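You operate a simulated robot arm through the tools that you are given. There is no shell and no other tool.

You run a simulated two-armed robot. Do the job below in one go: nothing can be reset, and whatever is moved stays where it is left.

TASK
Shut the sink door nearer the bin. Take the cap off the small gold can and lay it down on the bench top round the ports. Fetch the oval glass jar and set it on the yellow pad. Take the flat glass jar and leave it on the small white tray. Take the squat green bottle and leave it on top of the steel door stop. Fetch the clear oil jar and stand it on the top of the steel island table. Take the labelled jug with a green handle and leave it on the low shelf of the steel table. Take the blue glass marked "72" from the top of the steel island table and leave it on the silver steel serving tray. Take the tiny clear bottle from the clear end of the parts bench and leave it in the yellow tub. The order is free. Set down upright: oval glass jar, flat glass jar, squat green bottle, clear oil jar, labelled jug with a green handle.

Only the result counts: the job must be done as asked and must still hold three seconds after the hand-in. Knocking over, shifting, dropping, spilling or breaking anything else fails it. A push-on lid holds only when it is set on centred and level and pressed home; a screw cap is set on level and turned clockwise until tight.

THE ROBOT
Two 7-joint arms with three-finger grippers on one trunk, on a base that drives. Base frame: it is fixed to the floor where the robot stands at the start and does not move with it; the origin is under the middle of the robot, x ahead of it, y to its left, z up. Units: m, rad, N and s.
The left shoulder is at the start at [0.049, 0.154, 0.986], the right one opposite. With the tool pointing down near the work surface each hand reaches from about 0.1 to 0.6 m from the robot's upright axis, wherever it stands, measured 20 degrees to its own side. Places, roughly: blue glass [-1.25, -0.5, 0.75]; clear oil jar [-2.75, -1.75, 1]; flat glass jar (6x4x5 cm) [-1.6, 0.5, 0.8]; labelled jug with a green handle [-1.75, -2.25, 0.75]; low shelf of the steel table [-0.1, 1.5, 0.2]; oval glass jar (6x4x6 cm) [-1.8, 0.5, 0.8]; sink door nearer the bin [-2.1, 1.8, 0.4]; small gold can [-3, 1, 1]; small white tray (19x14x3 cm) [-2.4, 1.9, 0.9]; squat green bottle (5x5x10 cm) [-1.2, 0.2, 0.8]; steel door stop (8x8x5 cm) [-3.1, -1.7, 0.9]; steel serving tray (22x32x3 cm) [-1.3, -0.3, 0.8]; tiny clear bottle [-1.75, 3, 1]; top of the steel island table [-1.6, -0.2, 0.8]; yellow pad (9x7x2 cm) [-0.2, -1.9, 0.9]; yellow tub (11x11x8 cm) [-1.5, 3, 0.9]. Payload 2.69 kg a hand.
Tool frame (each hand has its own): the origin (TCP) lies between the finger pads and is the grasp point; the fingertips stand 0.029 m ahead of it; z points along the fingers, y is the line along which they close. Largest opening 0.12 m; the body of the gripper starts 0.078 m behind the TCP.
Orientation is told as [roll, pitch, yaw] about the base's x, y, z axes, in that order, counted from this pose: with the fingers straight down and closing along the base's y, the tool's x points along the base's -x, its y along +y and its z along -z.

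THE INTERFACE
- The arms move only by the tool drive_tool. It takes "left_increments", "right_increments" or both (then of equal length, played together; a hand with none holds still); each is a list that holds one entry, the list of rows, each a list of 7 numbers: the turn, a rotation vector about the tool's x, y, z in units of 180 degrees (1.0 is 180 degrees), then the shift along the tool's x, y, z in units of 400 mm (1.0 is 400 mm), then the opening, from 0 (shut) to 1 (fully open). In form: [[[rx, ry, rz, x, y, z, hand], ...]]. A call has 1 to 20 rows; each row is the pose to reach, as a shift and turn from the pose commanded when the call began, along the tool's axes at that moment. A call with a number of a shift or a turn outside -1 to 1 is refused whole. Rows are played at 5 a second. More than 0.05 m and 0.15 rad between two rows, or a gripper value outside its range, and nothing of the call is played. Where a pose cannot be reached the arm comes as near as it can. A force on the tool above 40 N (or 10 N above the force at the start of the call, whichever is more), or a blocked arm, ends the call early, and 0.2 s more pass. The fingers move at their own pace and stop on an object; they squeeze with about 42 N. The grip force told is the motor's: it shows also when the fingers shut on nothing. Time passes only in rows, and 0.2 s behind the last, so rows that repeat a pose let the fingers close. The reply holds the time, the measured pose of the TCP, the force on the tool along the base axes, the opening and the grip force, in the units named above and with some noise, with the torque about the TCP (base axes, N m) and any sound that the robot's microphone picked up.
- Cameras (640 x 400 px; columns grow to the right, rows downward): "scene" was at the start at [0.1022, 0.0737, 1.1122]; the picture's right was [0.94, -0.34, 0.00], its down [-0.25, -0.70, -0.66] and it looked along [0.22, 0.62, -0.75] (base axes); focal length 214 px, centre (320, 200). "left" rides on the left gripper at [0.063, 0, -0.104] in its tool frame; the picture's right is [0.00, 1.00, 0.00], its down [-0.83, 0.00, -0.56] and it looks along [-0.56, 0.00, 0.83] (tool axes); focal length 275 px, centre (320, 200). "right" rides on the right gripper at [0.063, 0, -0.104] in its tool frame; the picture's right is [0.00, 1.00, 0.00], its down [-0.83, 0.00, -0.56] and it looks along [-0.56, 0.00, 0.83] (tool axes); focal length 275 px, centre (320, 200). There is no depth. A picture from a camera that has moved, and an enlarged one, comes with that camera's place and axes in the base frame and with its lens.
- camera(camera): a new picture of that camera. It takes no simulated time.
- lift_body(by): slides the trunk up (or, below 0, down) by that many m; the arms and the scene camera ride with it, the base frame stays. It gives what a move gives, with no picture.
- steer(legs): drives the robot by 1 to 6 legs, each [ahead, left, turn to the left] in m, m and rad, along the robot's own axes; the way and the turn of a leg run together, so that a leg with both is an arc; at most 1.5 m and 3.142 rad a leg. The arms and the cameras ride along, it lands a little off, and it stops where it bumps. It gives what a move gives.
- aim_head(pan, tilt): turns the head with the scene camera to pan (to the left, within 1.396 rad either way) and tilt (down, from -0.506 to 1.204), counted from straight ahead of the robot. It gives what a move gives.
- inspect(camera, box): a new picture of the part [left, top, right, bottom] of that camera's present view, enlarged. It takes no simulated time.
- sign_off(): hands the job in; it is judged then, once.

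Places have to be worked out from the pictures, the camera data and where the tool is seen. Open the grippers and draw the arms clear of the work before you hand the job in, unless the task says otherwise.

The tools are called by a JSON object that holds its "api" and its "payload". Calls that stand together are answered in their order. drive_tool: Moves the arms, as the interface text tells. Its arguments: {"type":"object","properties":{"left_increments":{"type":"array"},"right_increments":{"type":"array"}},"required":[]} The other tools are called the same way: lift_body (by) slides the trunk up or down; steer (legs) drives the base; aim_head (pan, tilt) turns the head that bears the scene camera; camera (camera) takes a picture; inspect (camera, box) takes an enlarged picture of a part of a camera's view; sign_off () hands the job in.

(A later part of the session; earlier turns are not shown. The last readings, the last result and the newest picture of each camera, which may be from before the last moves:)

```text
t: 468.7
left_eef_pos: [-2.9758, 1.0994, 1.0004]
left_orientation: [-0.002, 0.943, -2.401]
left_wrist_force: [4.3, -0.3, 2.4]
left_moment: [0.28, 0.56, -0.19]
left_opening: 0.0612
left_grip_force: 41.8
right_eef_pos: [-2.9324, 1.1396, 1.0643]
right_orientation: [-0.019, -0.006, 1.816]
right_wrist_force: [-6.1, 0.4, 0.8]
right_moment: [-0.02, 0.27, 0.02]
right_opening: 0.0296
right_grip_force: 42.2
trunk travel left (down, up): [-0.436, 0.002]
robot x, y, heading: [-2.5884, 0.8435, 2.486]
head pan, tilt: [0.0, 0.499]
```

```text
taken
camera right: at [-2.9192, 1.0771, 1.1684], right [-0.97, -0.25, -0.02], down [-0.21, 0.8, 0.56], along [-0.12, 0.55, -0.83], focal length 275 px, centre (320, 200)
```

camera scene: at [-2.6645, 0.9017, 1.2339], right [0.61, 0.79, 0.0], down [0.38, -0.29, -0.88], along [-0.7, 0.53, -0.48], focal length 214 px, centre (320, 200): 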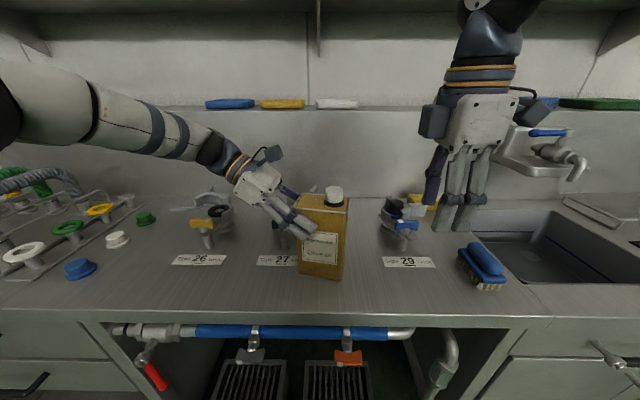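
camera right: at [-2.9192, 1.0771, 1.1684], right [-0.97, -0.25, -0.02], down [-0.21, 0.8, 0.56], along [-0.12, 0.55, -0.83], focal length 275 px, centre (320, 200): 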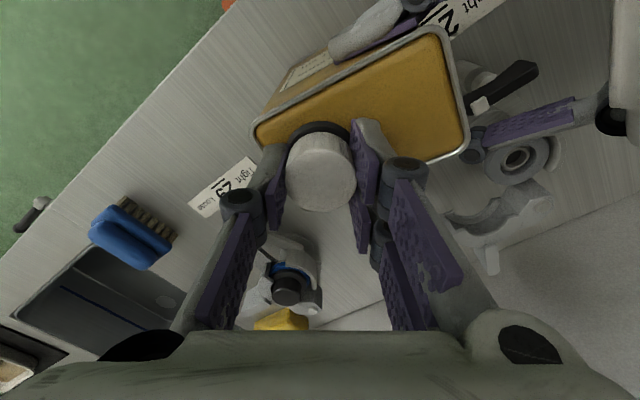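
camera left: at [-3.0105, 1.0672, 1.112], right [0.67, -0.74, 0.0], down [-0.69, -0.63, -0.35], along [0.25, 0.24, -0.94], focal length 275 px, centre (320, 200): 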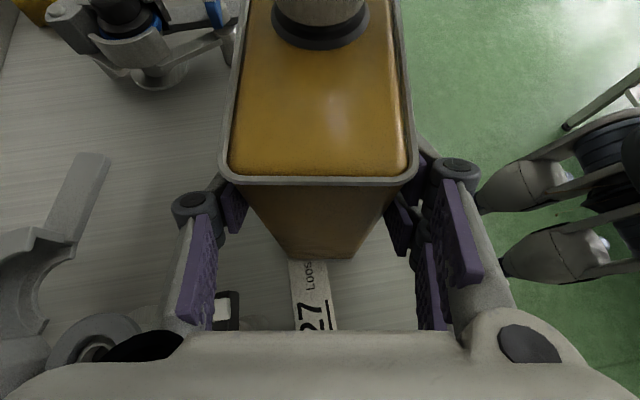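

The cap is gripped (0.030 m). I now rotate counter-clockwise.

{"api": "drive_tool", "payload": {"right_increments": [[[0, 0, -0.04, 0, 0, 0, 0], [0, 0, -0.08, 0, 0, 0, 0], [0, 0, -0.12, 0, 0, -0.0005, 0], [0, 0, -0.16, 0, 0, -0.0005, 0], [0, 0, -0.2, 0, 0, -0.001, 0], [0, 0, -0.24, 0, 0, -0.001, 0], [0, 0, -0.28, 0, 0, -0.001, 0], [0, 0, -0.32, 0, 0, -0.0015, 0], [0, 0, -0.36, 0, 0, -0.0015, 0], [0, 0, -0.4, 0, 0, -0.002, 0], [0, 0, -0.44, 0, 0, -0.002, 0], [0, 0, -0.48, 0, 0, -0.002, 0], [0, 0, -0.52, 0, 0, -0.002, 0], [0, 0, -0.56, 0, 0, -0.0025, 0], [0, 0, -0.6, 0, 0, -0.0025, 0], [0, 0, -0.64, 0, 0, -0.0025, 0], [0, 0, -0.68, 0, 0, -0.0025, 0], [0, 0, -0.7, 0, 0, -0.0025, 0]]]}}

{"api": "camera", "payload": {"camera": "right"}}

{"api": "camera", "payload": {"camera": "left"}}

```text
t: 472.5
left_eef_pos: [-2.9751, 1.0998, 1.0]
left_orientation: [-0.001, 0.943, -2.4]
left_wrist_force: [14.4, 15.8, -0.3]
left_moment: [-0.22, 0.02, 0.04]
left_opening: 0.0612
left_grip_force: 42.1
right_eef_pos: [-2.9321, 1.1388, 1.0668]
right_orientation: [0.007, 0.018, -2.267]
right_wrist_force: [-13.6, -16.0, 11.6]
right_moment: [-0.3, 0.67, -0.01]
right_opening: 0.0294
right_grip_force: 41.9
trunk travel left (down, up): [-0.436, 0.002]
robot x, y, heading: [-2.5901, 0.8433, 2.489]
head pan, tilt: [0.0, 0.499]
```

```text
taken
camera right: at [-2.8949, 1.1856, 1.171], right [0.77, -0.64, 0.01], down [-0.54, -0.64, 0.54], along [-0.34, -0.42, -0.84], focal length 275 px, centre (320, 200)
```

right: 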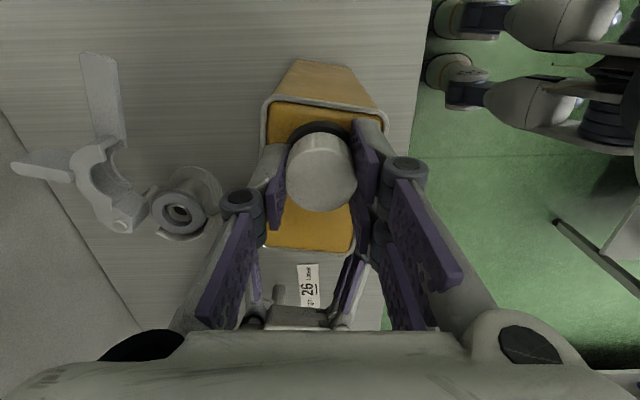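

```text
taken
camera left: at [-3.0101, 1.0673, 1.1121], right [0.67, -0.74, 0.0], down [-0.69, -0.63, -0.35], along [0.25, 0.24, -0.94], focal length 275 px, centre (320, 200)
```

left: 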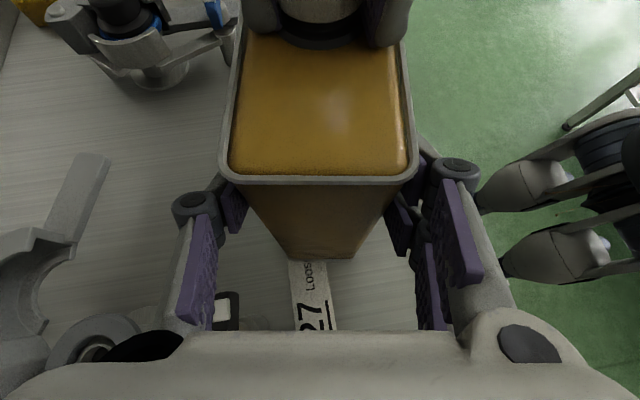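

The cap turned with the hand and pushes upward slightly (thread rising). I open, and check centring before the next stroke.

{"api": "drive_tool", "payload": {"right_increments": [[[0, 0, 0, 0, 0, 0, 0.55], [0, 0, 0, 0, 0, 0, 0.55], [0, 0, 0, 0, 0, 0, 0.55]]]}}

{"api": "inspect", "payload": {"camera": "right", "box": [240, 90, 400, 260]}}

```text
t: 473.3
left_eef_pos: [-2.9762, 1.099, 1.0007]
left_orientation: [-0.002, 0.942, -2.399]
left_wrist_force: [-3.7, -1.4, 3.1]
left_moment: [0.41, 0.28, 0.26]
left_opening: 0.0612
left_grip_force: 42.0
right_eef_pos: [-2.9329, 1.1394, 1.0658]
right_orientation: [0.009, 0.021, -2.271]
right_wrist_force: [0.9, 1.5, -0.4]
right_moment: [-0.02, 0.02, 0.02]
right_opening: 0.0661
right_grip_force: 0.1
trunk travel left (down, up): [-0.436, 0.002]
robot x, y, heading: [-2.5894, 0.8385, 2.489]
head pan, tilt: [0.0, 0.499]
```

```text
2.35 times, centred on (320, 175) of right
camera zoom: at [-2.8955, 1.1861, 1.1705], right [0.77, -0.64, 0.01], down [-0.54, -0.64, 0.54], along [-0.34, -0.42, -0.84], focal length 648 px, centre (320, 259)
```

zoom: 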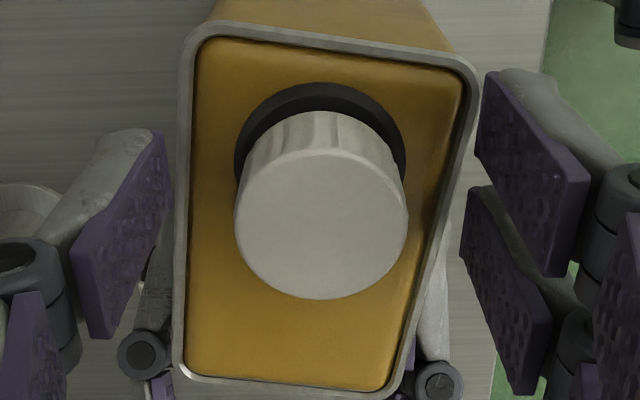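

I recentre by 3 mm and rotate back clockwise with the hand open.

{"api": "drive_tool", "payload": {"right_increments": [[[0, 0, 0.045, -0.0085, 0, -0.003, 0.55], [0, 0, 0.09, -0.0085, 0, -0.003, 0.55], [0, 0, 0.135, -0.0085, 0, -0.003, 0.55], [0, 0, 0.18, -0.0085, 0, -0.003, 0.55], [0, 0, 0.225, -0.0085, 0, -0.003, 0.55], [0, 0, 0.27, -0.0085, 0, -0.003, 0.55], [0, 0, 0.315, -0.0085, 0, -0.003, 0.55], [0, 0, 0.36, -0.0085, 0, -0.003, 0.55], [0, 0, 0.405, -0.0085, 0, -0.003, 0.55], [0, 0, 0.45, -0.0085, 0, -0.003, 0.55], [0, 0, 0.495, -0.0085, 0, -0.003, 0.55], [0, 0, 0.54, -0.0085, 0, -0.003, 0.55], [0, 0, 0.585, -0.0085, 0, -0.003, 0.55], [0, 0, 0.63, -0.0085, 0, -0.003, 0.55], [0, 0, 0.675, -0.0085, 0, -0.003, 0.55], [0, 0, 0.7, -0.0085, 0, -0.003, 0.55], [0, 0, 0.7, -0.0085, 0, -0.003, 0], [0, 0, 0.7, -0.0085, 0, -0.003, 0], [0, 0, 0.7, -0.0085, 0, -0.003, 0]]]}}

{"api": "drive_tool", "payload": {"right_increments": [[[0, 0, -0.04, 0, 0, 0, 0], [0, 0, -0.08, 0, 0, -0.0005, 0], [0, 0, -0.12, 0, 0, -0.001, 0], [0, 0, -0.16, 0, 0, -0.0015, 0], [0, 0, -0.2, 0, 0, -0.002, 0], [0, 0, -0.24, 0, 0, -0.0025, 0], [0, 0, -0.28, 0, 0, -0.003, 0], [0, 0, -0.32, 0, 0, -0.0035, 0], [0, 0, -0.36, 0, 0, -0.004, 0], [0, 0, -0.4, 0, 0, -0.0045, 0], [0, 0, -0.44, 0, 0, -0.005, 0], [0, 0, -0.48, 0, 0, -0.005, 0], [0, 0, -0.52, 0, 0, -0.005, 0], [0, 0, -0.56, 0, 0, -0.005, 0], [0, 0, -0.6, 0, 0, -0.005, 0], [0, 0, -0.64, 0, 0, -0.005, 0], [0, 0, -0.68, 0, 0, -0.005, 0], [0, 0, -0.7, 0, 0, -0.005, 0]]]}}

{"api": "camera", "payload": {"camera": "right"}}

```text
t: 477.3
left_eef_pos: [-2.9789, 1.0989, 0.9998]
left_orientation: [-0.004, 0.941, -2.397]
left_wrist_force: [-18.6, -3.6, 1.6]
left_moment: [0.14, -0.66, 0.65]
left_opening: 0.0614
left_grip_force: 42.2
right_eef_pos: [-2.9326, 1.1379, 1.0663]
right_orientation: [-0.023, -0.005, 1.813]
right_wrist_force: [22.2, 3.9, 1.5]
right_moment: [0.08, -0.42, -0.05]
right_opening: 0.03
right_grip_force: 41.6
trunk travel left (down, up): [-0.436, 0.002]
robot x, y, heading: [-2.5904, 0.8441, 2.495]
head pan, tilt: [0.0, 0.499]
```

```text
t: 481.1
left_eef_pos: [-2.977, 1.0983, 1.001]
left_orientation: [-0.001, 0.943, -2.399]
left_wrist_force: [-5.5, -2.5, 6.6]
left_moment: [-0.27, 0.53, 0.05]
left_opening: 0.0616
left_grip_force: 42.0
right_eef_pos: [-2.9352, 1.1373, 1.0686]
right_orientation: [0.007, 0.019, -2.27]
right_wrist_force: [3.5, 3.1, 0.2]
right_moment: [0.01, -0.02, -0.02]
right_opening: 0.0297
right_grip_force: 42.3
trunk travel left (down, up): [-0.436, 0.002]
robot x, y, heading: [-2.5901, 0.8422, 2.488]
head pan, tilt: [0.0, 0.499]
```

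```text
taken
camera right: at [-2.8971, 1.1837, 1.174], right [0.77, -0.64, 0.01], down [-0.54, -0.65, 0.54], along [-0.34, -0.42, -0.84], focal length 275 px, centre (320, 200)
```

right: 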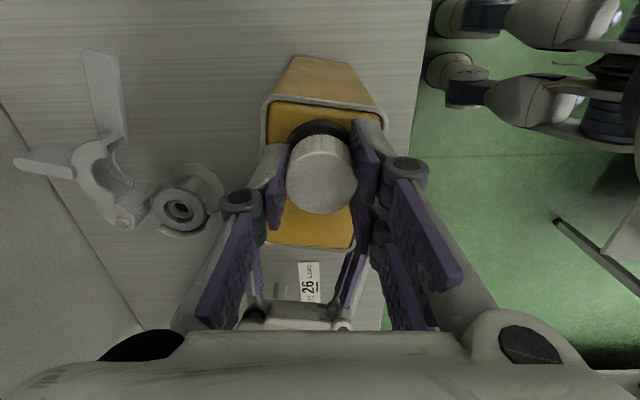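

Force and moment dropped to almost zero, so the cap may be free. I try lifting it gently by 1 cm.

{"api": "drive_tool", "payload": {"right_increments": [[[0, 0, 0, 0, 0, -0.005, 0], [0, 0, 0, 0, 0, -0.01, 0], [0, 0, 0, 0, 0, -0.015, 0], [0, 0, 0, 0, 0, -0.02, 0], [0, 0, 0, 0, 0, -0.02, 0]]]}}

{"api": "inspect", "payload": {"camera": "scene", "box": [240, 140, 400, 260]}}

{"api": "camera", "payload": {"camera": "left"}}

```text
t: 482.3
left_eef_pos: [-2.9759, 1.0988, 1.0006]
left_orientation: [0.0, 0.943, -2.401]
left_wrist_force: [0.7, -4.1, 5.3]
left_moment: [-0.13, -0.16, -0.11]
left_opening: 0.0611
left_grip_force: 42.0
right_eef_pos: [-2.9355, 1.1362, 1.0771]
right_orientation: [0.007, 0.019, -2.273]
right_wrist_force: [1.2, 2.8, -1.7]
right_moment: [0.07, 0.01, -0.02]
right_opening: 0.03
right_grip_force: 42.5
trunk travel left (down, up): [-0.436, 0.002]
robot x, y, heading: [-2.5943, 0.8416, 2.491]
head pan, tilt: [0.0, 0.499]
```

```text
3.33 times, centred on (320, 200) of scene
camera zoom: at [-2.6641, 0.9017, 1.2339], right [0.61, 0.79, 0.0], down [0.38, -0.29, -0.88], along [-0.7, 0.53, -0.48], focal length 715 px, centre (320, 200)
```

zoom: 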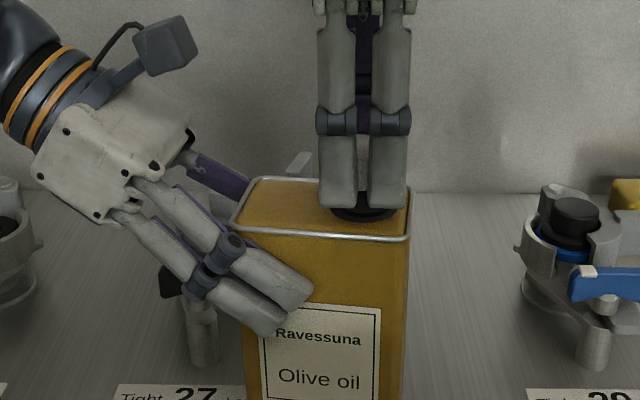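

```text
taken
camera left: at [-3.0101, 1.0673, 1.1121], right [0.67, -0.74, 0.0], down [-0.69, -0.63, -0.35], along [0.25, 0.24, -0.94], focal length 275 px, centre (320, 200)
```

left: 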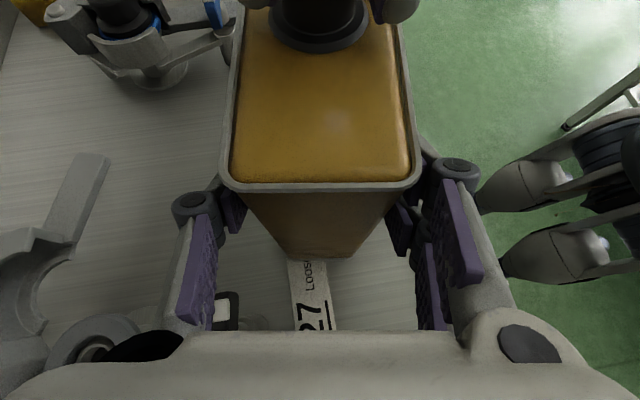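

The black neck is now visible below: the cap is coming off. I lift further.

{"api": "drive_tool", "payload": {"right_increments": [[[0, 0, 0, 0, 0, -0.02, 0], [0, 0, 0, 0, 0, -0.04, 0], [0, 0, 0, 0, 0, -0.06, 0], [0, 0, 0, 0, 0, -0.06, 0]]]}}

{"api": "inspect", "payload": {"camera": "scene", "box": [240, 120, 400, 260]}}

{"api": "camera", "payload": {"camera": "left"}}

```text
t: 483.3
left_eef_pos: [-2.9752, 1.0995, 0.9999]
left_orientation: [0.001, 0.942, -2.4]
left_wrist_force: [3.0, -0.4, 4.2]
left_moment: [-0.41, -0.23, 0.04]
left_opening: 0.0609
left_grip_force: 41.7
right_eef_pos: [-2.9364, 1.1386, 1.1009]
right_orientation: [0.007, 0.017, -2.271]
right_wrist_force: [-0.4, 0.0, -0.8]
right_moment: [0.01, 0.02, 0.0]
right_opening: 0.0298
right_grip_force: 41.9
trunk travel left (down, up): [-0.436, 0.002]
robot x, y, heading: [-2.5947, 0.8434, 2.49]
head pan, tilt: [0.0, 0.499]
```

```text
2.86 times, centred on (320, 190) of scene
camera zoom: at [-2.664, 0.9017, 1.2339], right [0.61, 0.79, 0.0], down [0.38, -0.29, -0.88], along [-0.7, 0.53, -0.48], focal length 613 px, centre (320, 229)
```

zoom: 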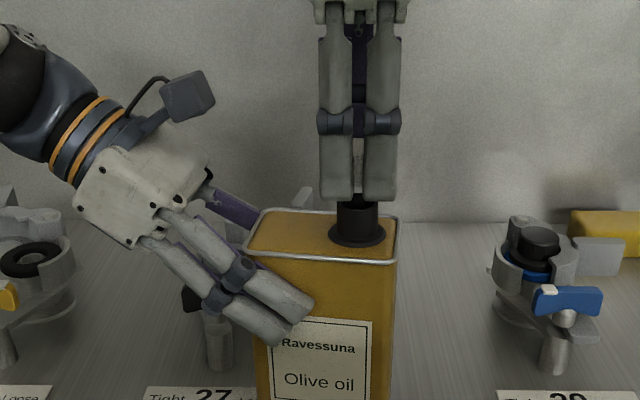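

```text
taken
camera left: at [-3.0101, 1.0673, 1.1121], right [0.67, -0.74, 0.0], down [-0.69, -0.63, -0.35], along [0.25, 0.24, -0.94], focal length 275 px, centre (320, 200)
```

left: 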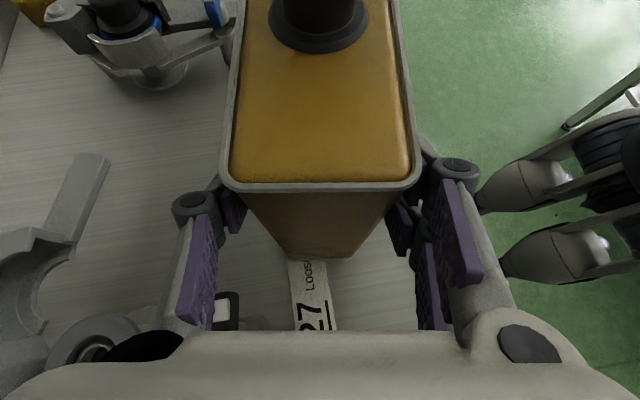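

I raise a little more to be sure that the cap clears the neck.

{"api": "drive_tool", "payload": {"right_increments": [[[0, 0, 0, 0, 0, -0.025, 0], [0, 0, 0, 0, 0, -0.05, 0], [0, 0, 0, 0, 0, -0.05, 0]]]}}

{"api": "inspect", "payload": {"camera": "scene", "box": [240, 120, 400, 260]}}

```text
t: 484.1
left_eef_pos: [-2.9762, 1.0982, 1.001]
left_orientation: [-0.003, 0.942, -2.399]
left_wrist_force: [4.1, 0.3, 3.3]
left_moment: [-0.33, -0.29, 0.08]
left_opening: 0.0616
left_grip_force: 42.2
right_eef_pos: [-2.9343, 1.137, 1.1204]
right_orientation: [0.007, 0.018, -2.269]
right_wrist_force: [0.0, -0.1, -0.5]
right_moment: [-0.02, 0.0, 0.02]
right_opening: 0.0299
right_grip_force: 42.2
trunk travel left (down, up): [-0.436, 0.002]
robot x, y, heading: [-2.5886, 0.8427, 2.489]
head pan, tilt: [0.0, 0.499]
```

```text
2.86 times, centred on (320, 190) of scene
camera zoom: at [-2.664, 0.9018, 1.2339], right [0.61, 0.79, 0.0], down [0.38, -0.29, -0.88], along [-0.7, 0.53, -0.48], focal length 613 px, centre (320, 229)
```

zoom: 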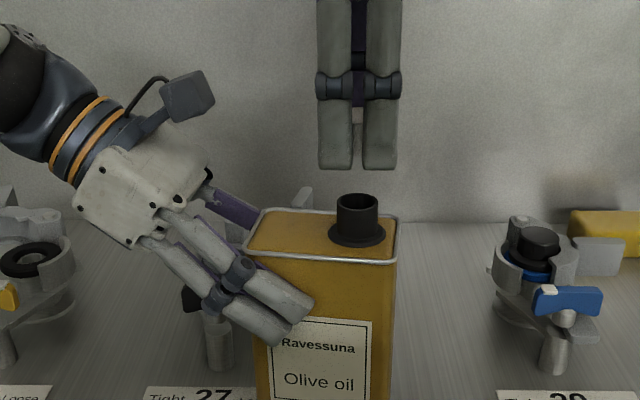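

The cap is off. I carry it to the free bench area right of the can and lower it.

{"api": "drive_tool", "payload": {"right_increments": [[[0, 0, 0, 0.1, 0.0, 0, 0], [0, 0, 0, 0.2, 0.03, 0, 0], [0, 0, 0, 0.2, 0.06, 0.08, 0], [0, 0, 0, 0.2, 0.08, 0.18, 0], [0, 0, 0, 0.2, 0.08, 0.28, 0], [0, 0, 0, 0.2, 0.08, 0.38, 0], [0, 0, 0, 0.2, 0.08, 0.48, 0], [0, 0, 0, 0.2, 0.08, 0.53, 0], [0, 0, 0, 0.2, 0.08, 0.53, 0]]]}}

{"api": "camera", "payload": {"camera": "right"}}

{"api": "inspect", "payload": {"camera": "scene", "box": [240, 120, 480, 300]}}

```text
t: 486.1
left_eef_pos: [-2.9758, 1.0991, 1.0006]
left_orientation: [0.0, 0.944, -2.401]
left_wrist_force: [-1.7, -0.4, 2.6]
left_moment: [-0.52, 0.38, 0.03]
left_opening: 0.061
left_grip_force: 42.2
right_eef_pos: [-2.8561, 1.1787, 0.9099]
right_orientation: [0.007, 0.019, -2.271]
right_wrist_force: [0.0, 0.0, 0.3]
right_moment: [-0.02, -0.01, -0.02]
right_opening: 0.0294
right_grip_force: 42.0
trunk travel left (down, up): [-0.436, 0.002]
robot x, y, heading: [-2.5919, 0.839, 2.489]
head pan, tilt: [0.0, 0.499]
```

```text
taken
camera right: at [-2.8181, 1.2256, 1.0148], right [0.77, -0.64, 0.01], down [-0.54, -0.64, 0.54], along [-0.34, -0.42, -0.84], focal length 275 px, centre (320, 200)
```

right: 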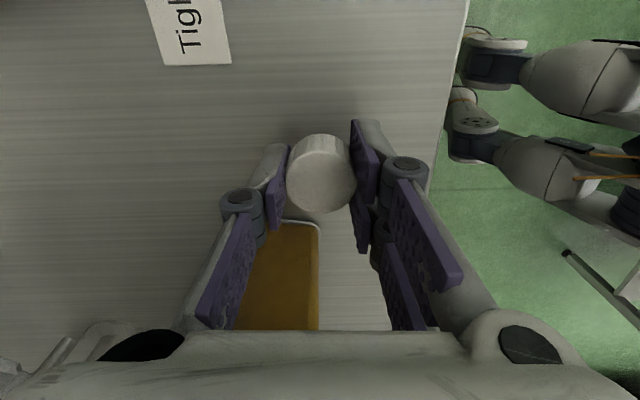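

```text
2.22 times, centred on (360, 210) of scene
camera zoom: at [-2.6646, 0.9016, 1.2339], right [0.61, 0.79, 0.0], down [0.38, -0.29, -0.88], along [-0.7, 0.53, -0.48], focal length 477 px, centre (231, 178)
```

zoom: 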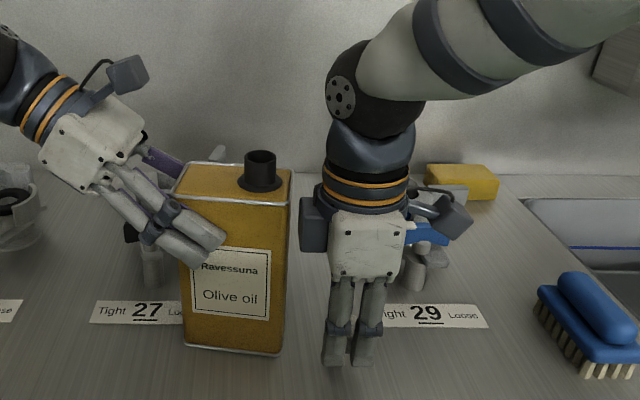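

Clear spot on the bench top. I lower in small steps until contact.

{"api": "drive_tool", "payload": {"right_increments": [[[0, 0, 0, 0, 0, 0.02, 0], [0, 0, 0, 0, 0, 0.04, 0], [0, 0, 0, 0, 0, 0.045, 0], [0, 0, 0, 0, 0, 0.045, 0]]]}}

{"api": "drive_tool", "payload": {"right_increments": [[[0, 0, 0, 0, 0, 0.007, 0], [0, 0, 0, 0, 0, 0.007, 0]]]}}

```text
t: 487.1
left_eef_pos: [-2.9765, 1.099, 1.0]
left_orientation: [0.0, 0.943, -2.4]
left_wrist_force: [-0.2, -0.4, 1.9]
left_moment: [-0.39, 0.32, 0.02]
left_opening: 0.0616
left_grip_force: 42.5
right_eef_pos: [-2.8552, 1.181, 0.8917]
right_orientation: [0.006, 0.02, -2.271]
right_wrist_force: [0.3, 0.6, 0.8]
right_moment: [-0.01, -0.01, 0.04]
right_opening: 0.0297
right_grip_force: 41.9
trunk travel left (down, up): [-0.436, 0.002]
robot x, y, heading: [-2.5876, 0.8425, 2.488]
head pan, tilt: [0.0, 0.499]
```

```text
t: 487.7
left_eef_pos: [-2.9758, 1.0995, 0.9998]
left_orientation: [-0.001, 0.942, -2.4]
left_wrist_force: [-0.3, -0.1, 1.9]
left_moment: [-0.38, 0.25, -0.03]
left_opening: 0.0613
left_grip_force: 42.0
right_eef_pos: [-2.8552, 1.1808, 0.889]
right_orientation: [0.008, 0.02, -2.27]
right_wrist_force: [0.7, 0.4, -0.7]
right_moment: [0.02, 0.01, 0.03]
right_opening: 0.0299
right_grip_force: 41.7
trunk travel left (down, up): [-0.436, 0.002]
robot x, y, heading: [-2.5879, 0.8467, 2.485]
head pan, tilt: [0.0, 0.499]
```

{"api": "drive_tool", "payload": {"right_increments": [[[0, 0, 0, 0, 0, 0.006, 0], [0, 0, 0, 0, 0, 0.006, 0]]]}}

{"api": "drive_tool", "payload": {"right_increments": [[[0, 0, 0, 0, 0, 0.006, 0], [0, 0, 0, 0, 0, 0.006, 0]]]}}

{"api": "drive_tool", "payload": {"right_increments": [[[0, 0, 0, 0, 0, 0.005, 0], [0, 0, 0, 0, 0, 0.005, 0]]]}}

```text
t: 488.3
left_eef_pos: [-2.9755, 1.0989, 0.9995]
left_orientation: [-0.002, 0.942, -2.4]
left_wrist_force: [-1.1, 0.8, -0.1]
left_moment: [-0.16, 0.28, 0.02]
left_opening: 0.0612
left_grip_force: 42.3
right_eef_pos: [-2.8544, 1.1793, 0.8894]
right_orientation: [0.005, 0.019, -2.271]
right_wrist_force: [4.0, 1.5, 17.3]
right_moment: [-0.34, -0.04, 0.12]
right_opening: 0.0296
right_grip_force: 42.5
trunk travel left (down, up): [-0.436, 0.002]
robot x, y, heading: [-2.588, 0.8447, 2.488]
head pan, tilt: [0.0, 0.499]
```

```text
t: 489.1
left_eef_pos: [-2.9738, 1.0984, 0.9989]
left_orientation: [-0.003, 0.941, -2.401]
left_wrist_force: [-2.0, 0.4, -2.4]
left_moment: [-0.28, 0.38, -0.02]
left_opening: 0.0615
left_grip_force: 42.1
right_eef_pos: [-2.8551, 1.1797, 0.8889]
right_orientation: [0.002, 0.018, -2.27]
right_wrist_force: [7.3, -2.1, 23.8]
right_moment: [-0.67, -0.18, 0.26]
right_opening: 0.0296
right_grip_force: 42.3
trunk travel left (down, up): [-0.436, 0.002]
robot x, y, heading: [-2.5869, 0.842, 2.486]
head pan, tilt: [0.0, 0.499]
stopped in row 2 (right hand): the force on the tool passed its limit at 41 N (the readings are from after the stop); the commanded pose is now the measured one
```

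```text
t: 489.5
left_eef_pos: [-2.9742, 1.0992, 1.0011]
left_orientation: [0.001, 0.94, -2.401]
left_wrist_force: [0.0, -2.7, 6.9]
left_moment: [-0.92, 0.29, -0.04]
left_opening: 0.0613
left_grip_force: 42.4
right_eef_pos: [-2.8546, 1.1805, 0.8888]
right_orientation: [-0.002, 0.02, -2.27]
right_wrist_force: [5.9, -1.2, 17.4]
right_moment: [-0.52, -0.2, 0.24]
right_opening: 0.0297
right_grip_force: 41.9
trunk travel left (down, up): [-0.436, 0.002]
robot x, y, heading: [-2.5906, 0.8464, 2.486]
head pan, tilt: [0.0, 0.499]
stopped in row 2 (right hand): the force on the tool passed its limit at 42 N (the readings are from after the stop); the commanded pose is now the measured one
```

The cap rests on the bench. I relax, open and rise.

{"api": "drive_tool", "payload": {"right_increments": [[[0, 0, 0, 0, 0, -0.004, 0], [0, 0, 0, 0, 0, -0.004, 0.45], [0, 0, 0, 0, 0, -0.004, 0.6], [0, 0, 0, 0, 0, -0.03, 0.6], [0, 0, 0, 0, 0, -0.1, 0.6], [0, 0, 0, 0, 0, -0.2, 0.6], [0, 0, 0, 0, 0, -0.3, 0.6], [0, 0, 0, 0, 0, -0.35, 0.6]]]}}

{"api": "camera", "payload": {"camera": "right"}}

{"api": "inspect", "payload": {"camera": "scene", "box": [240, 120, 480, 300]}}

```text
t: 491.3
left_eef_pos: [-2.9737, 1.099, 1.0002]
left_orientation: [-0.001, 0.941, -2.399]
left_wrist_force: [5.3, -1.8, 16.9]
left_moment: [-0.08, -0.36, -0.1]
left_opening: 0.0616
left_grip_force: 41.4
right_eef_pos: [-2.8569, 1.1782, 1.0263]
right_orientation: [-0.001, 0.017, -2.27]
right_wrist_force: [0.7, 0.6, 0.3]
right_moment: [-0.02, 0.03, 0.0]
right_opening: 0.0721
right_grip_force: 0.2
trunk travel left (down, up): [-0.436, 0.002]
robot x, y, heading: [-2.5909, 0.8449, 2.492]
head pan, tilt: [0.0, 0.499]
```

```text
taken
camera right: at [-2.8173, 1.2252, 1.132], right [0.77, -0.64, 0.0], down [-0.54, -0.65, 0.54], along [-0.35, -0.42, -0.84], focal length 275 px, centre (320, 200)
```

right: 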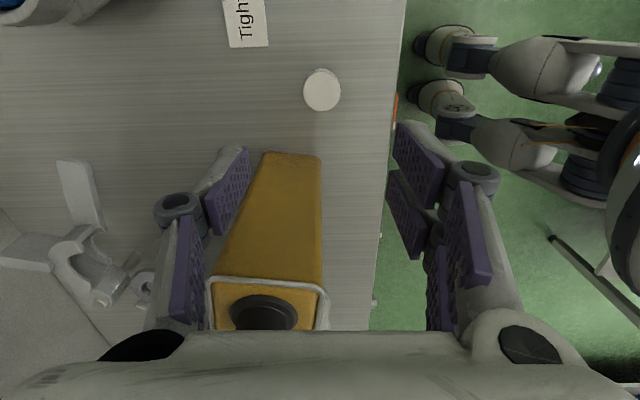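

```text
2.22 times, centred on (360, 210) of scene
camera zoom: at [-2.6628, 0.9011, 1.2341], right [0.61, 0.79, 0.0], down [0.38, -0.29, -0.88], along [-0.7, 0.53, -0.48], focal length 477 px, centre (231, 178)
```

zoom: 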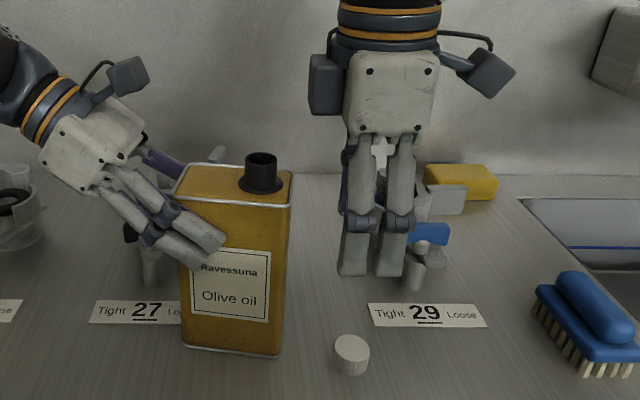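

The cap lies on the bench. Now I relax the left hand slightly upward and open it, then withdraw along its axis.

{"api": "drive_tool", "payload": {"left_increments": [[[0, 0, 0, 0.003, 0, -0.0022, 0], [0, 0, 0, 0.003, 0, -0.0022, 0.6], [0, 0, 0, 0.003, 0, -0.0022, 0.8], [0, 0, 0, 0.003, 0, -0.0022, 1], [0, 0, 0, 0.003, 0, -0.0022, 1]]]}}

{"api": "camera", "payload": {"camera": "left"}}

{"api": "inspect", "payload": {"camera": "scene", "box": [200, 120, 440, 300]}}

```text
t: 492.5
left_eef_pos: [-2.9763, 1.098, 0.9997]
left_orientation: [0.003, 0.94, -2.395]
left_wrist_force: [0.1, 0.4, 0.6]
left_moment: [-0.01, 0.02, 0.01]
left_opening: 0.1197
left_grip_force: 0.1
right_eef_pos: [-2.8583, 1.1798, 1.0265]
right_orientation: [0.0, 0.019, -2.27]
right_wrist_force: [0.3, -0.1, 0.8]
right_moment: [-0.02, 0.01, -0.01]
right_opening: 0.0718
right_grip_force: 0.1
trunk travel left (down, up): [-0.436, 0.002]
robot x, y, heading: [-2.5886, 0.8439, 2.49]
head pan, tilt: [0.0, 0.499]
```

```text
taken
camera left: at [-3.0103, 1.0674, 1.1119], right [0.67, -0.74, 0.0], down [-0.69, -0.63, -0.34], along [0.25, 0.23, -0.94], focal length 275 px, centre (320, 200)
```

left: 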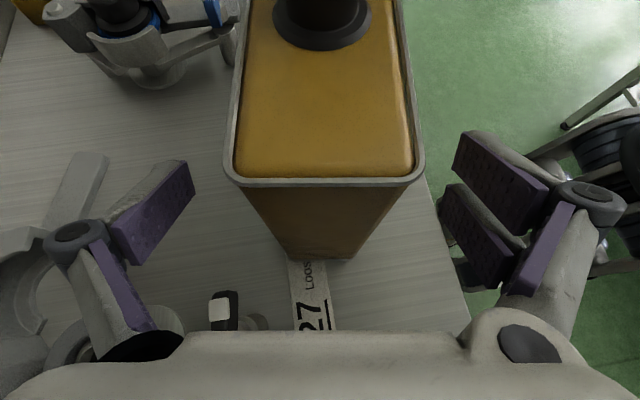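

```text
2.22 times, centred on (320, 210) of scene
camera zoom: at [-2.6645, 0.9018, 1.2339], right [0.61, 0.79, 0.0], down [0.38, -0.29, -0.88], along [-0.7, 0.53, -0.48], focal length 477 px, centre (320, 178)
```

zoom: 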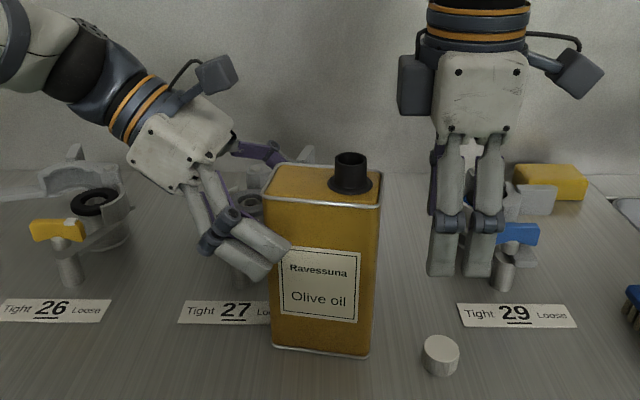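

The can stands steady. I withdraw the left hand along its approach line and then untilt it.

{"api": "drive_tool", "payload": {"left_increments": [[[0, 0, 0, 0, 0, -0.08, 1], [0, 0, 0, 0, 0, -0.16, 1], [0, 0, 0, 0, 0, -0.26, 1], [0, 0, 0, 0, 0, -0.36, 1], [0, 0, 0, 0, 0, -0.46, 1], [0, 0, 0, 0, 0, -0.54, 1], [0, 0, 0, -0.08, 0.04, -0.54, 1], [0, 0, 0, -0.15, 0.08, -0.54, 1], [0, 0, 0, -0.15, 0.08, -0.54, 1]]]}}

{"api": "drive_tool", "payload": {"left_increments": [[[0, -0.04, 0, 0, 0, 0, 1], [0, -0.08, 0, 0, 0, 0, 1], [0, -0.12, 0, 0, 0, 0, 1], [0, -0.16, 0, 0, 0, 0, 1], [0, -0.2, 0, 0, 0, 0, 1], [0, -0.24, 0, 0, 0, 0, 1], [0, -0.28, 0, 0, 0, 0, 1], [0, -0.3, 0, 0, 0, 0, 1], [0, -0.3, 0, 0, 0, 0, 1]]]}}

{"api": "camera", "payload": {"camera": "scene"}}

```text
t: 494.5
left_eef_pos: [-3.1085, 0.9339, 1.078]
left_orientation: [0.004, 0.94, -2.395]
left_wrist_force: [-0.4, -0.4, -1.1]
left_moment: [-0.01, 0.01, 0.0]
left_opening: 0.12
left_grip_force: 0.0
left hand out of reach, approached as far as the arm can: row 6
right_eef_pos: [-2.8575, 1.1802, 1.0252]
right_orientation: [0.001, 0.017, -2.27]
right_wrist_force: [-0.1, -0.3, -0.1]
right_moment: [-0.01, 0.02, -0.02]
right_opening: 0.0715
right_grip_force: 0.0
trunk travel left (down, up): [-0.436, 0.002]
robot x, y, heading: [-2.5888, 0.844, 2.489]
head pan, tilt: [0.0, 0.499]
```

```text
t: 496.5
left_eef_pos: [-3.1083, 0.9346, 1.0781]
left_orientation: [0.001, -0.003, -2.4]
left_wrist_force: [0.0, -0.8, -0.1]
left_moment: [-0.02, -0.06, -0.02]
left_opening: 0.1201
left_grip_force: 0.1
right_eef_pos: [-2.8569, 1.1797, 1.0259]
right_orientation: [0.0, 0.017, -2.272]
right_wrist_force: [1.1, 0.5, -0.3]
right_moment: [0.02, 0.04, -0.01]
right_opening: 0.0721
right_grip_force: 0.0
trunk travel left (down, up): [-0.436, 0.002]
robot x, y, heading: [-2.5899, 0.8398, 2.485]
head pan, tilt: [0.0, 0.499]
```

```text
taken
camera scene: at [-2.6645, 0.9018, 1.2339], right [0.61, 0.79, 0.0], down [0.38, -0.29, -0.88], along [-0.7, 0.53, -0.48], focal length 214 px, centre (320, 200)
```

scene: 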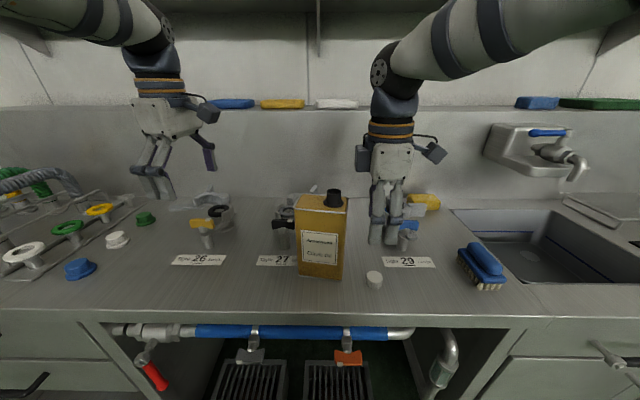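

The gold can's cap is done. I back off, restore both wrists to neutral, and slide right toward the parts bench.

{"api": "steer", "payload": {"legs": [[-0.36, 0, 0]]}}

{"api": "drive_tool", "payload": {"left_increments": [[[0, 0, 0.045, 0, 0, 0, 1], [0, 0, 0.09, 0, 0, 0, 1], [0, 0, 0.135, 0, 0, 0, 1], [0, 0, 0.18, 0, 0, 0, 1], [0, 0, 0.225, 0, 0, 0, 1], [0, 0, 0.27, 0, 0, 0, 1], [0, 0, 0.315, 0, 0.04, 0, 1], [0, 0, 0.36, 0, 0.08, 0, 1], [0, 0, 0.405, 0, 0.12, 0, 1], [0, 0, 0.444, 0, 0.15, 0, 1], [0, 0, 0.444, 0, 0.15, 0, 1]]], "right_increments": [[[0, 0, 0.045, 0.04, 0, 0, 1], [0, 0, 0.09, 0.08, 0, 0, 1], [0, 0, 0.135, 0.12, 0, 0, 1], [0, 0, 0.18, 0.15, 0, 0, 1], [0, 0, 0.225, 0.15, 0.04, 0, 1], [0, 0, 0.27, 0.15, 0.08, 0, 1], [0, 0, 0.315, 0.15, 0.12, 0, 1], [0, 0, 0.36, 0.15, 0.14, 0, 1], [0, 0, 0.405, 0.15, 0.14, 0, 1], [0, 0, 0.45, 0.15, 0.14, 0, 1], [0, 0, 0.487, 0.15, 0.14, 0, 1]]]}}

{"api": "steer", "payload": {"legs": [[0, -1.2, 0], [0, -0.9, 0]]}}

{"api": "aim_head", "payload": {"pan": 0.0, "tilt": 0.5}}

{"api": "camera", "payload": {"camera": "scene"}}

```text
t: 498.9
left_eef_pos: [-2.8248, 0.7181, 1.0783]
left_orientation: [0.002, -0.001, -2.403]
left_wrist_force: [-0.2, -0.5, 0.1]
left_moment: [0.01, -0.03, 0.03]
left_opening: 0.12
left_grip_force: 0.1
right_eef_pos: [-2.5712, 0.9617, 1.0266]
right_orientation: [0.001, 0.018, -2.273]
right_wrist_force: [-0.2, 1.0, 0.7]
right_moment: [0.04, 0.04, -0.03]
right_opening: 0.0721
right_grip_force: 0.0
trunk travel left (down, up): [-0.436, 0.002]
robot x, y, heading: [-2.3076, 0.6226, 2.485]
head pan, tilt: [0.0, 0.499]
```

```text
t: 501.2
left_eef_pos: [-2.7831, 0.6738, 1.0769]
left_orientation: [0.002, 0.001, 2.483]
left_wrist_force: [0.5, -0.6, 0.3]
left_moment: [0.0, -0.01, -0.03]
left_opening: 0.1198
left_grip_force: 0.0
right_eef_pos: [-2.4893, 0.9722, 1.027]
right_orientation: [-0.018, 0.0, 2.477]
right_wrist_force: [0.5, -0.1, -0.4]
right_moment: [0.0, 0.01, -0.02]
right_opening: 0.1199
right_grip_force: 0.1
trunk travel left (down, up): [-0.436, 0.002]
robot x, y, heading: [-2.303, 0.6267, 2.484]
head pan, tilt: [0.0, 0.499]
```

```text
t: 517.8
left_eef_pos: [-1.5008, 2.3644, 1.0784]
left_orientation: [0.003, 0.003, 2.494]
left_wrist_force: [0.6, 0.4, 0.5]
left_moment: [-0.02, 0.03, 0.03]
left_opening: 0.1202
left_grip_force: 0.0
right_eef_pos: [-1.2093, 2.666, 1.0272]
right_orientation: [-0.018, 0.003, 2.488]
right_wrist_force: [-0.6, 0.2, 0.7]
right_moment: [0.0, 0.0, 0.02]
right_opening: 0.12
right_grip_force: 0.0
trunk travel left (down, up): [-0.436, 0.002]
robot x, y, heading: [-1.022, 2.3204, 2.491]
head pan, tilt: [0.0, 0.499]
```

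```text
t: 518.4
left_eef_pos: [-1.4997, 2.365, 1.0779]
left_orientation: [0.004, 0.0, 2.494]
left_wrist_force: [-0.3, -0.6, 0.2]
left_moment: [-0.04, -0.03, -0.01]
left_opening: 0.12
left_grip_force: 0.0
right_eef_pos: [-1.2093, 2.6647, 1.0266]
right_orientation: [-0.016, 0.002, 2.487]
right_wrist_force: [-0.1, 0.3, -0.5]
right_moment: [0.01, 0.02, -0.04]
right_opening: 0.12
right_grip_force: 0.0
trunk travel left (down, up): [-0.436, 0.002]
robot x, y, heading: [-1.0201, 2.3242, 2.491]
head pan, tilt: [0.0, 0.499]
```

```text
taken
camera scene: at [-1.0958, 2.3784, 1.2339], right [0.6, 0.8, 0.0], down [0.38, -0.29, -0.88], along [-0.7, 0.53, -0.48], focal length 214 px, centre (320, 200)
```

scene: 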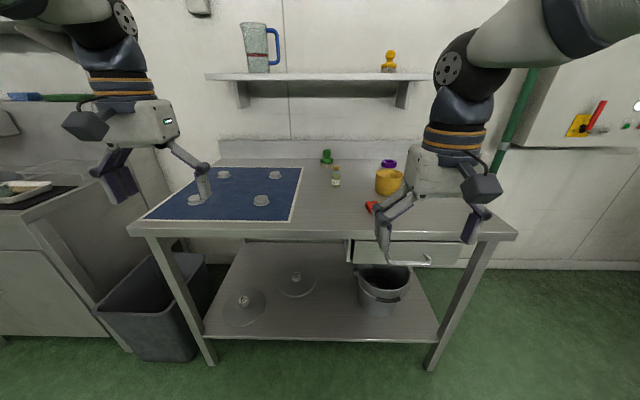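

The tiny bottle and the yellow tub are in view. I enlarge.

{"api": "inspect", "payload": {"camera": "scene", "box": [290, 140, 420, 220]}}

```text
4.92 times, centred on (355, 180) of scene
camera zoom: at [-1.0958, 2.3784, 1.2339], right [0.6, 0.8, 0.0], down [0.38, -0.29, -0.88], along [-0.7, 0.53, -0.48], focal length 1056 px, centre (148, 298)
```

zoom: 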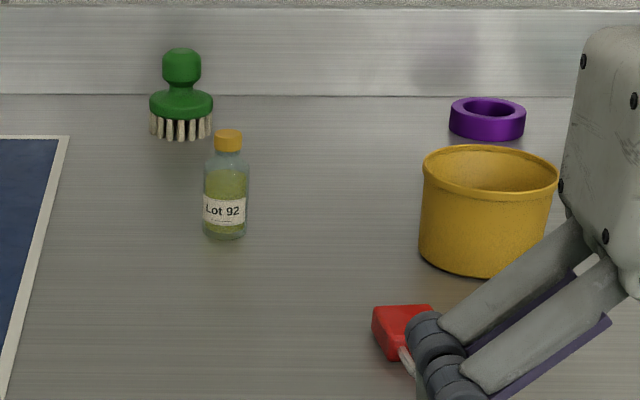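

The bottle ("Lot 92") and tub are clear. I drive 0.4 m closer (the wall shelf stays well beyond reach) and look again with both cameras.

{"api": "steer", "payload": {"legs": [[0.4, 0, 0]]}}

{"api": "camera", "payload": {"camera": "scene"}}

{"api": "camera", "payload": {"camera": "right"}}

{"api": "camera", "payload": {"camera": "left"}}

```text
t: 520.9
left_eef_pos: [-1.8189, 2.6039, 1.078]
left_orientation: [0.004, 0.003, 2.498]
left_wrist_force: [-1.1, -0.2, -0.4]
left_moment: [-0.03, -0.01, 0.0]
left_opening: 0.12
left_grip_force: 0.1
right_eef_pos: [-1.5283, 2.9058, 1.0278]
right_orientation: [-0.018, 0.003, 2.491]
right_wrist_force: [1.0, -0.3, -0.6]
right_moment: [0.01, -0.03, -0.01]
right_opening: 0.1201
right_grip_force: 0.1
trunk travel left (down, up): [-0.436, 0.002]
robot x, y, heading: [-1.339, 2.5605, 2.499]
head pan, tilt: [0.0, 0.499]
```

```text
taken
camera scene: at [-1.4151, 2.6187, 1.2339], right [0.6, 0.8, 0.0], down [0.38, -0.29, -0.88], along [-0.7, 0.53, -0.48], focal length 214 px, centre (320, 200)
```

scene: 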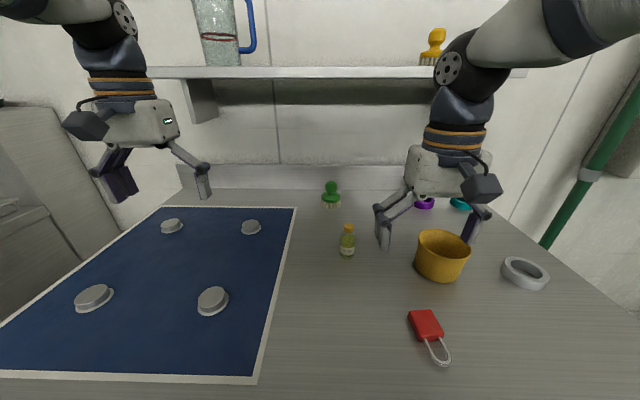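

```text
taken
camera right: at [-1.4808, 2.8657, 1.1313], right [-0.6, -0.8, -0.02], down [-0.67, 0.49, 0.55], along [-0.43, 0.35, -0.83], focal length 275 px, centre (320, 200)
```

right: 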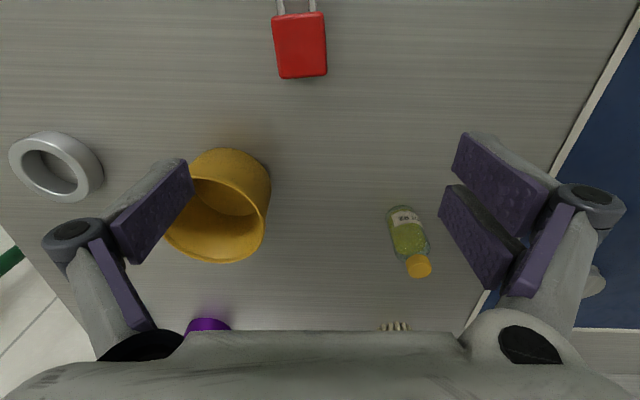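

```text
taken
camera left: at [-1.7689, 2.5666, 1.1823], right [-0.6, -0.8, 0.0], down [-0.66, 0.5, 0.55], along [-0.44, 0.33, -0.83], focal length 275 px, centre (320, 200)
```

left: 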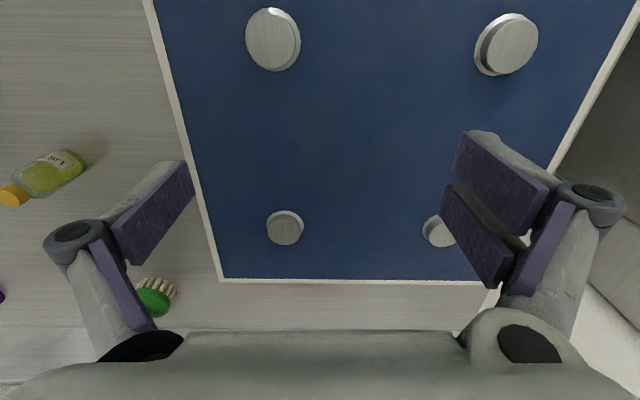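

Triangulated: bottle at (0.498 ahead, 0.069 right), cap top z≈0.943, bench z≈0.855; tub rim centre at (0.452 ahead, 0.264 right). I move the right hand above the bottle.

{"api": "drive_tool", "payload": {"right_increments": [[[0, 0, 0, -0.08, 0.05, 0, 1], [0, 0, 0, -0.16, 0.1, 0, 1], [0, 0, 0, -0.24, 0.15, 0.02, 1], [0, 0, 0, -0.3, 0.2, 0.05, 1], [0, 0, 0, -0.3475, 0.235, 0.08, 0.9], [0, 0, 0, -0.3475, 0.235, 0.08, 0.8]]]}}

{"api": "camera", "payload": {"camera": "right"}}

{"api": "inspect", "payload": {"camera": "scene", "box": [290, 150, 490, 300]}}

```text
t: 522.3
left_eef_pos: [-1.8184, 2.6043, 1.0789]
left_orientation: [0.004, 0.001, 2.497]
left_wrist_force: [0.0, 0.5, 0.1]
left_moment: [0.01, 0.03, -0.03]
left_opening: 0.1202
left_grip_force: 0.0
right_eef_pos: [-1.6949, 2.9175, 0.9941]
right_orientation: [-0.018, 0.0, 2.49]
right_wrist_force: [0.2, -0.2, 0.9]
right_moment: [0.03, 0.0, -0.01]
right_opening: 0.0958
right_grip_force: 0.1
trunk travel left (down, up): [-0.436, 0.002]
robot x, y, heading: [-1.3406, 2.5654, 2.5]
head pan, tilt: [0.0, 0.499]
```

```text
taken
camera right: at [-1.6474, 2.8757, 1.0979], right [-0.6, -0.8, -0.02], down [-0.67, 0.49, 0.56], along [-0.43, 0.35, -0.83], focal length 275 px, centre (320, 200)
```

right: 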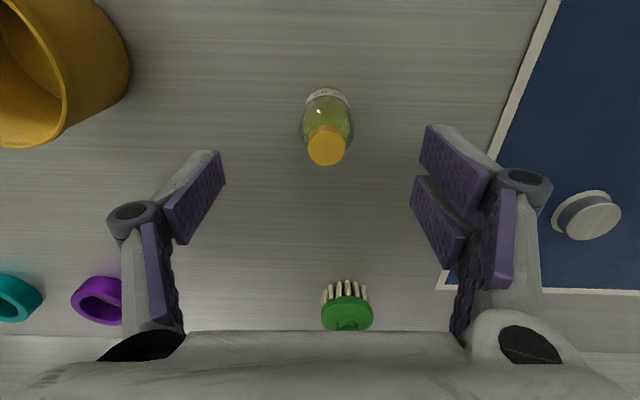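

```text
2.67 times, centred on (390, 225) of scene
camera zoom: at [-1.4143, 2.6183, 1.234], right [0.6, 0.8, 0.0], down [0.38, -0.29, -0.88], along [-0.7, 0.53, -0.48], focal length 572 px, centre (133, 133)
```

zoom: 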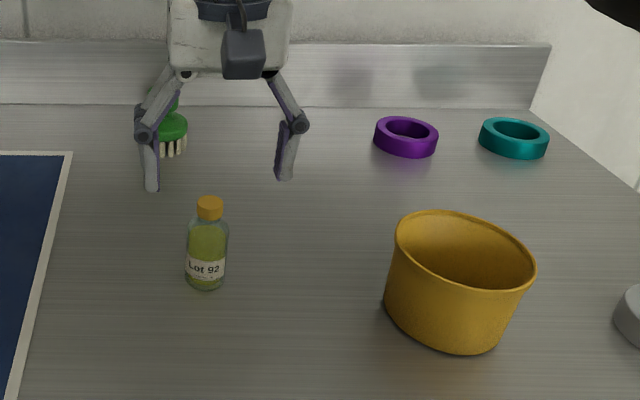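

Centred. I descend to TCP z≈0.900 and close on the bottle body.

{"api": "drive_tool", "payload": {"right_increments": [[[0, 0, 0, -0.004, 0.009, 0.08, 0.8], [0, 0, 0, -0.004, 0.009, 0.16, 0.8], [0, 0, 0, -0.004, 0.009, 0.235, 0.8], [0, 0, 0, -0.004, 0.009, 0.235, 0.8], [0, 0, 0, -0.004, 0.009, 0.235, 0], [0, 0, 0, -0.004, 0.009, 0.235, 0], [0, 0, 0, -0.004, 0.009, 0.235, 0], [0, 0, 0, -0.004, 0.009, 0.2, 0], [0, 0, 0, -0.004, 0.009, 0.12, 0], [0, 0, 0, -0.004, 0.009, 0.12, 0]]]}}

{"api": "camera", "payload": {"camera": "right"}}

{"api": "inspect", "payload": {"camera": "scene", "box": [290, 150, 490, 300]}}

```text
t: 524.5
left_eef_pos: [-1.819, 2.6023, 1.0778]
left_orientation: [0.002, 0.001, 2.497]
left_wrist_force: [-0.1, 0.0, 0.1]
left_moment: [0.01, 0.0, 0.0]
left_opening: 0.1199
left_grip_force: 0.0
right_eef_pos: [-1.6996, 2.9152, 0.9453]
right_orientation: [-0.017, 0.003, 2.492]
right_wrist_force: [0.2, -0.5, -2.4]
right_moment: [0.02, -0.02, 0.02]
right_opening: 0.0362
right_grip_force: 41.8
trunk travel left (down, up): [-0.436, 0.002]
robot x, y, heading: [-1.3419, 2.5623, 2.494]
head pan, tilt: [0.0, 0.499]
```

```text
taken
camera right: at [-1.6505, 2.8752, 1.0493], right [-0.6, -0.8, -0.02], down [-0.67, 0.49, 0.55], along [-0.43, 0.35, -0.83], focal length 275 px, centre (320, 200)
```

right: 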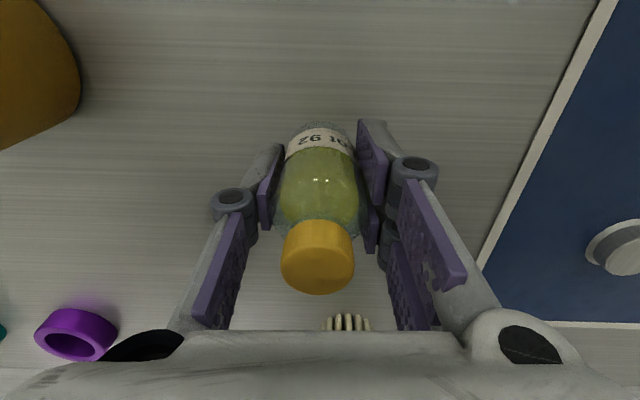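

```text
2.67 times, centred on (390, 225) of scene
camera zoom: at [-1.4151, 2.6187, 1.2338], right [0.6, 0.8, 0.0], down [0.38, -0.29, -0.88], along [-0.7, 0.53, -0.48], focal length 572 px, centre (133, 133)
```

zoom: 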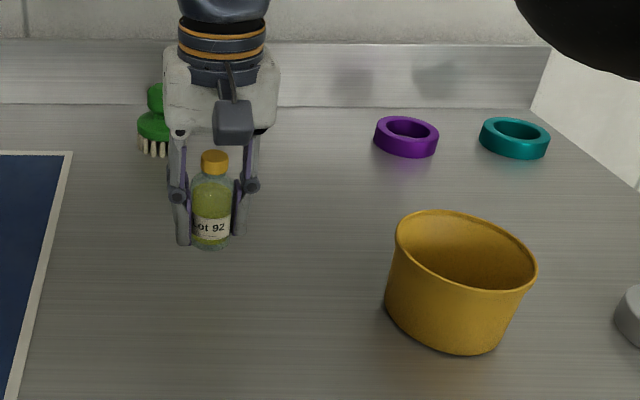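

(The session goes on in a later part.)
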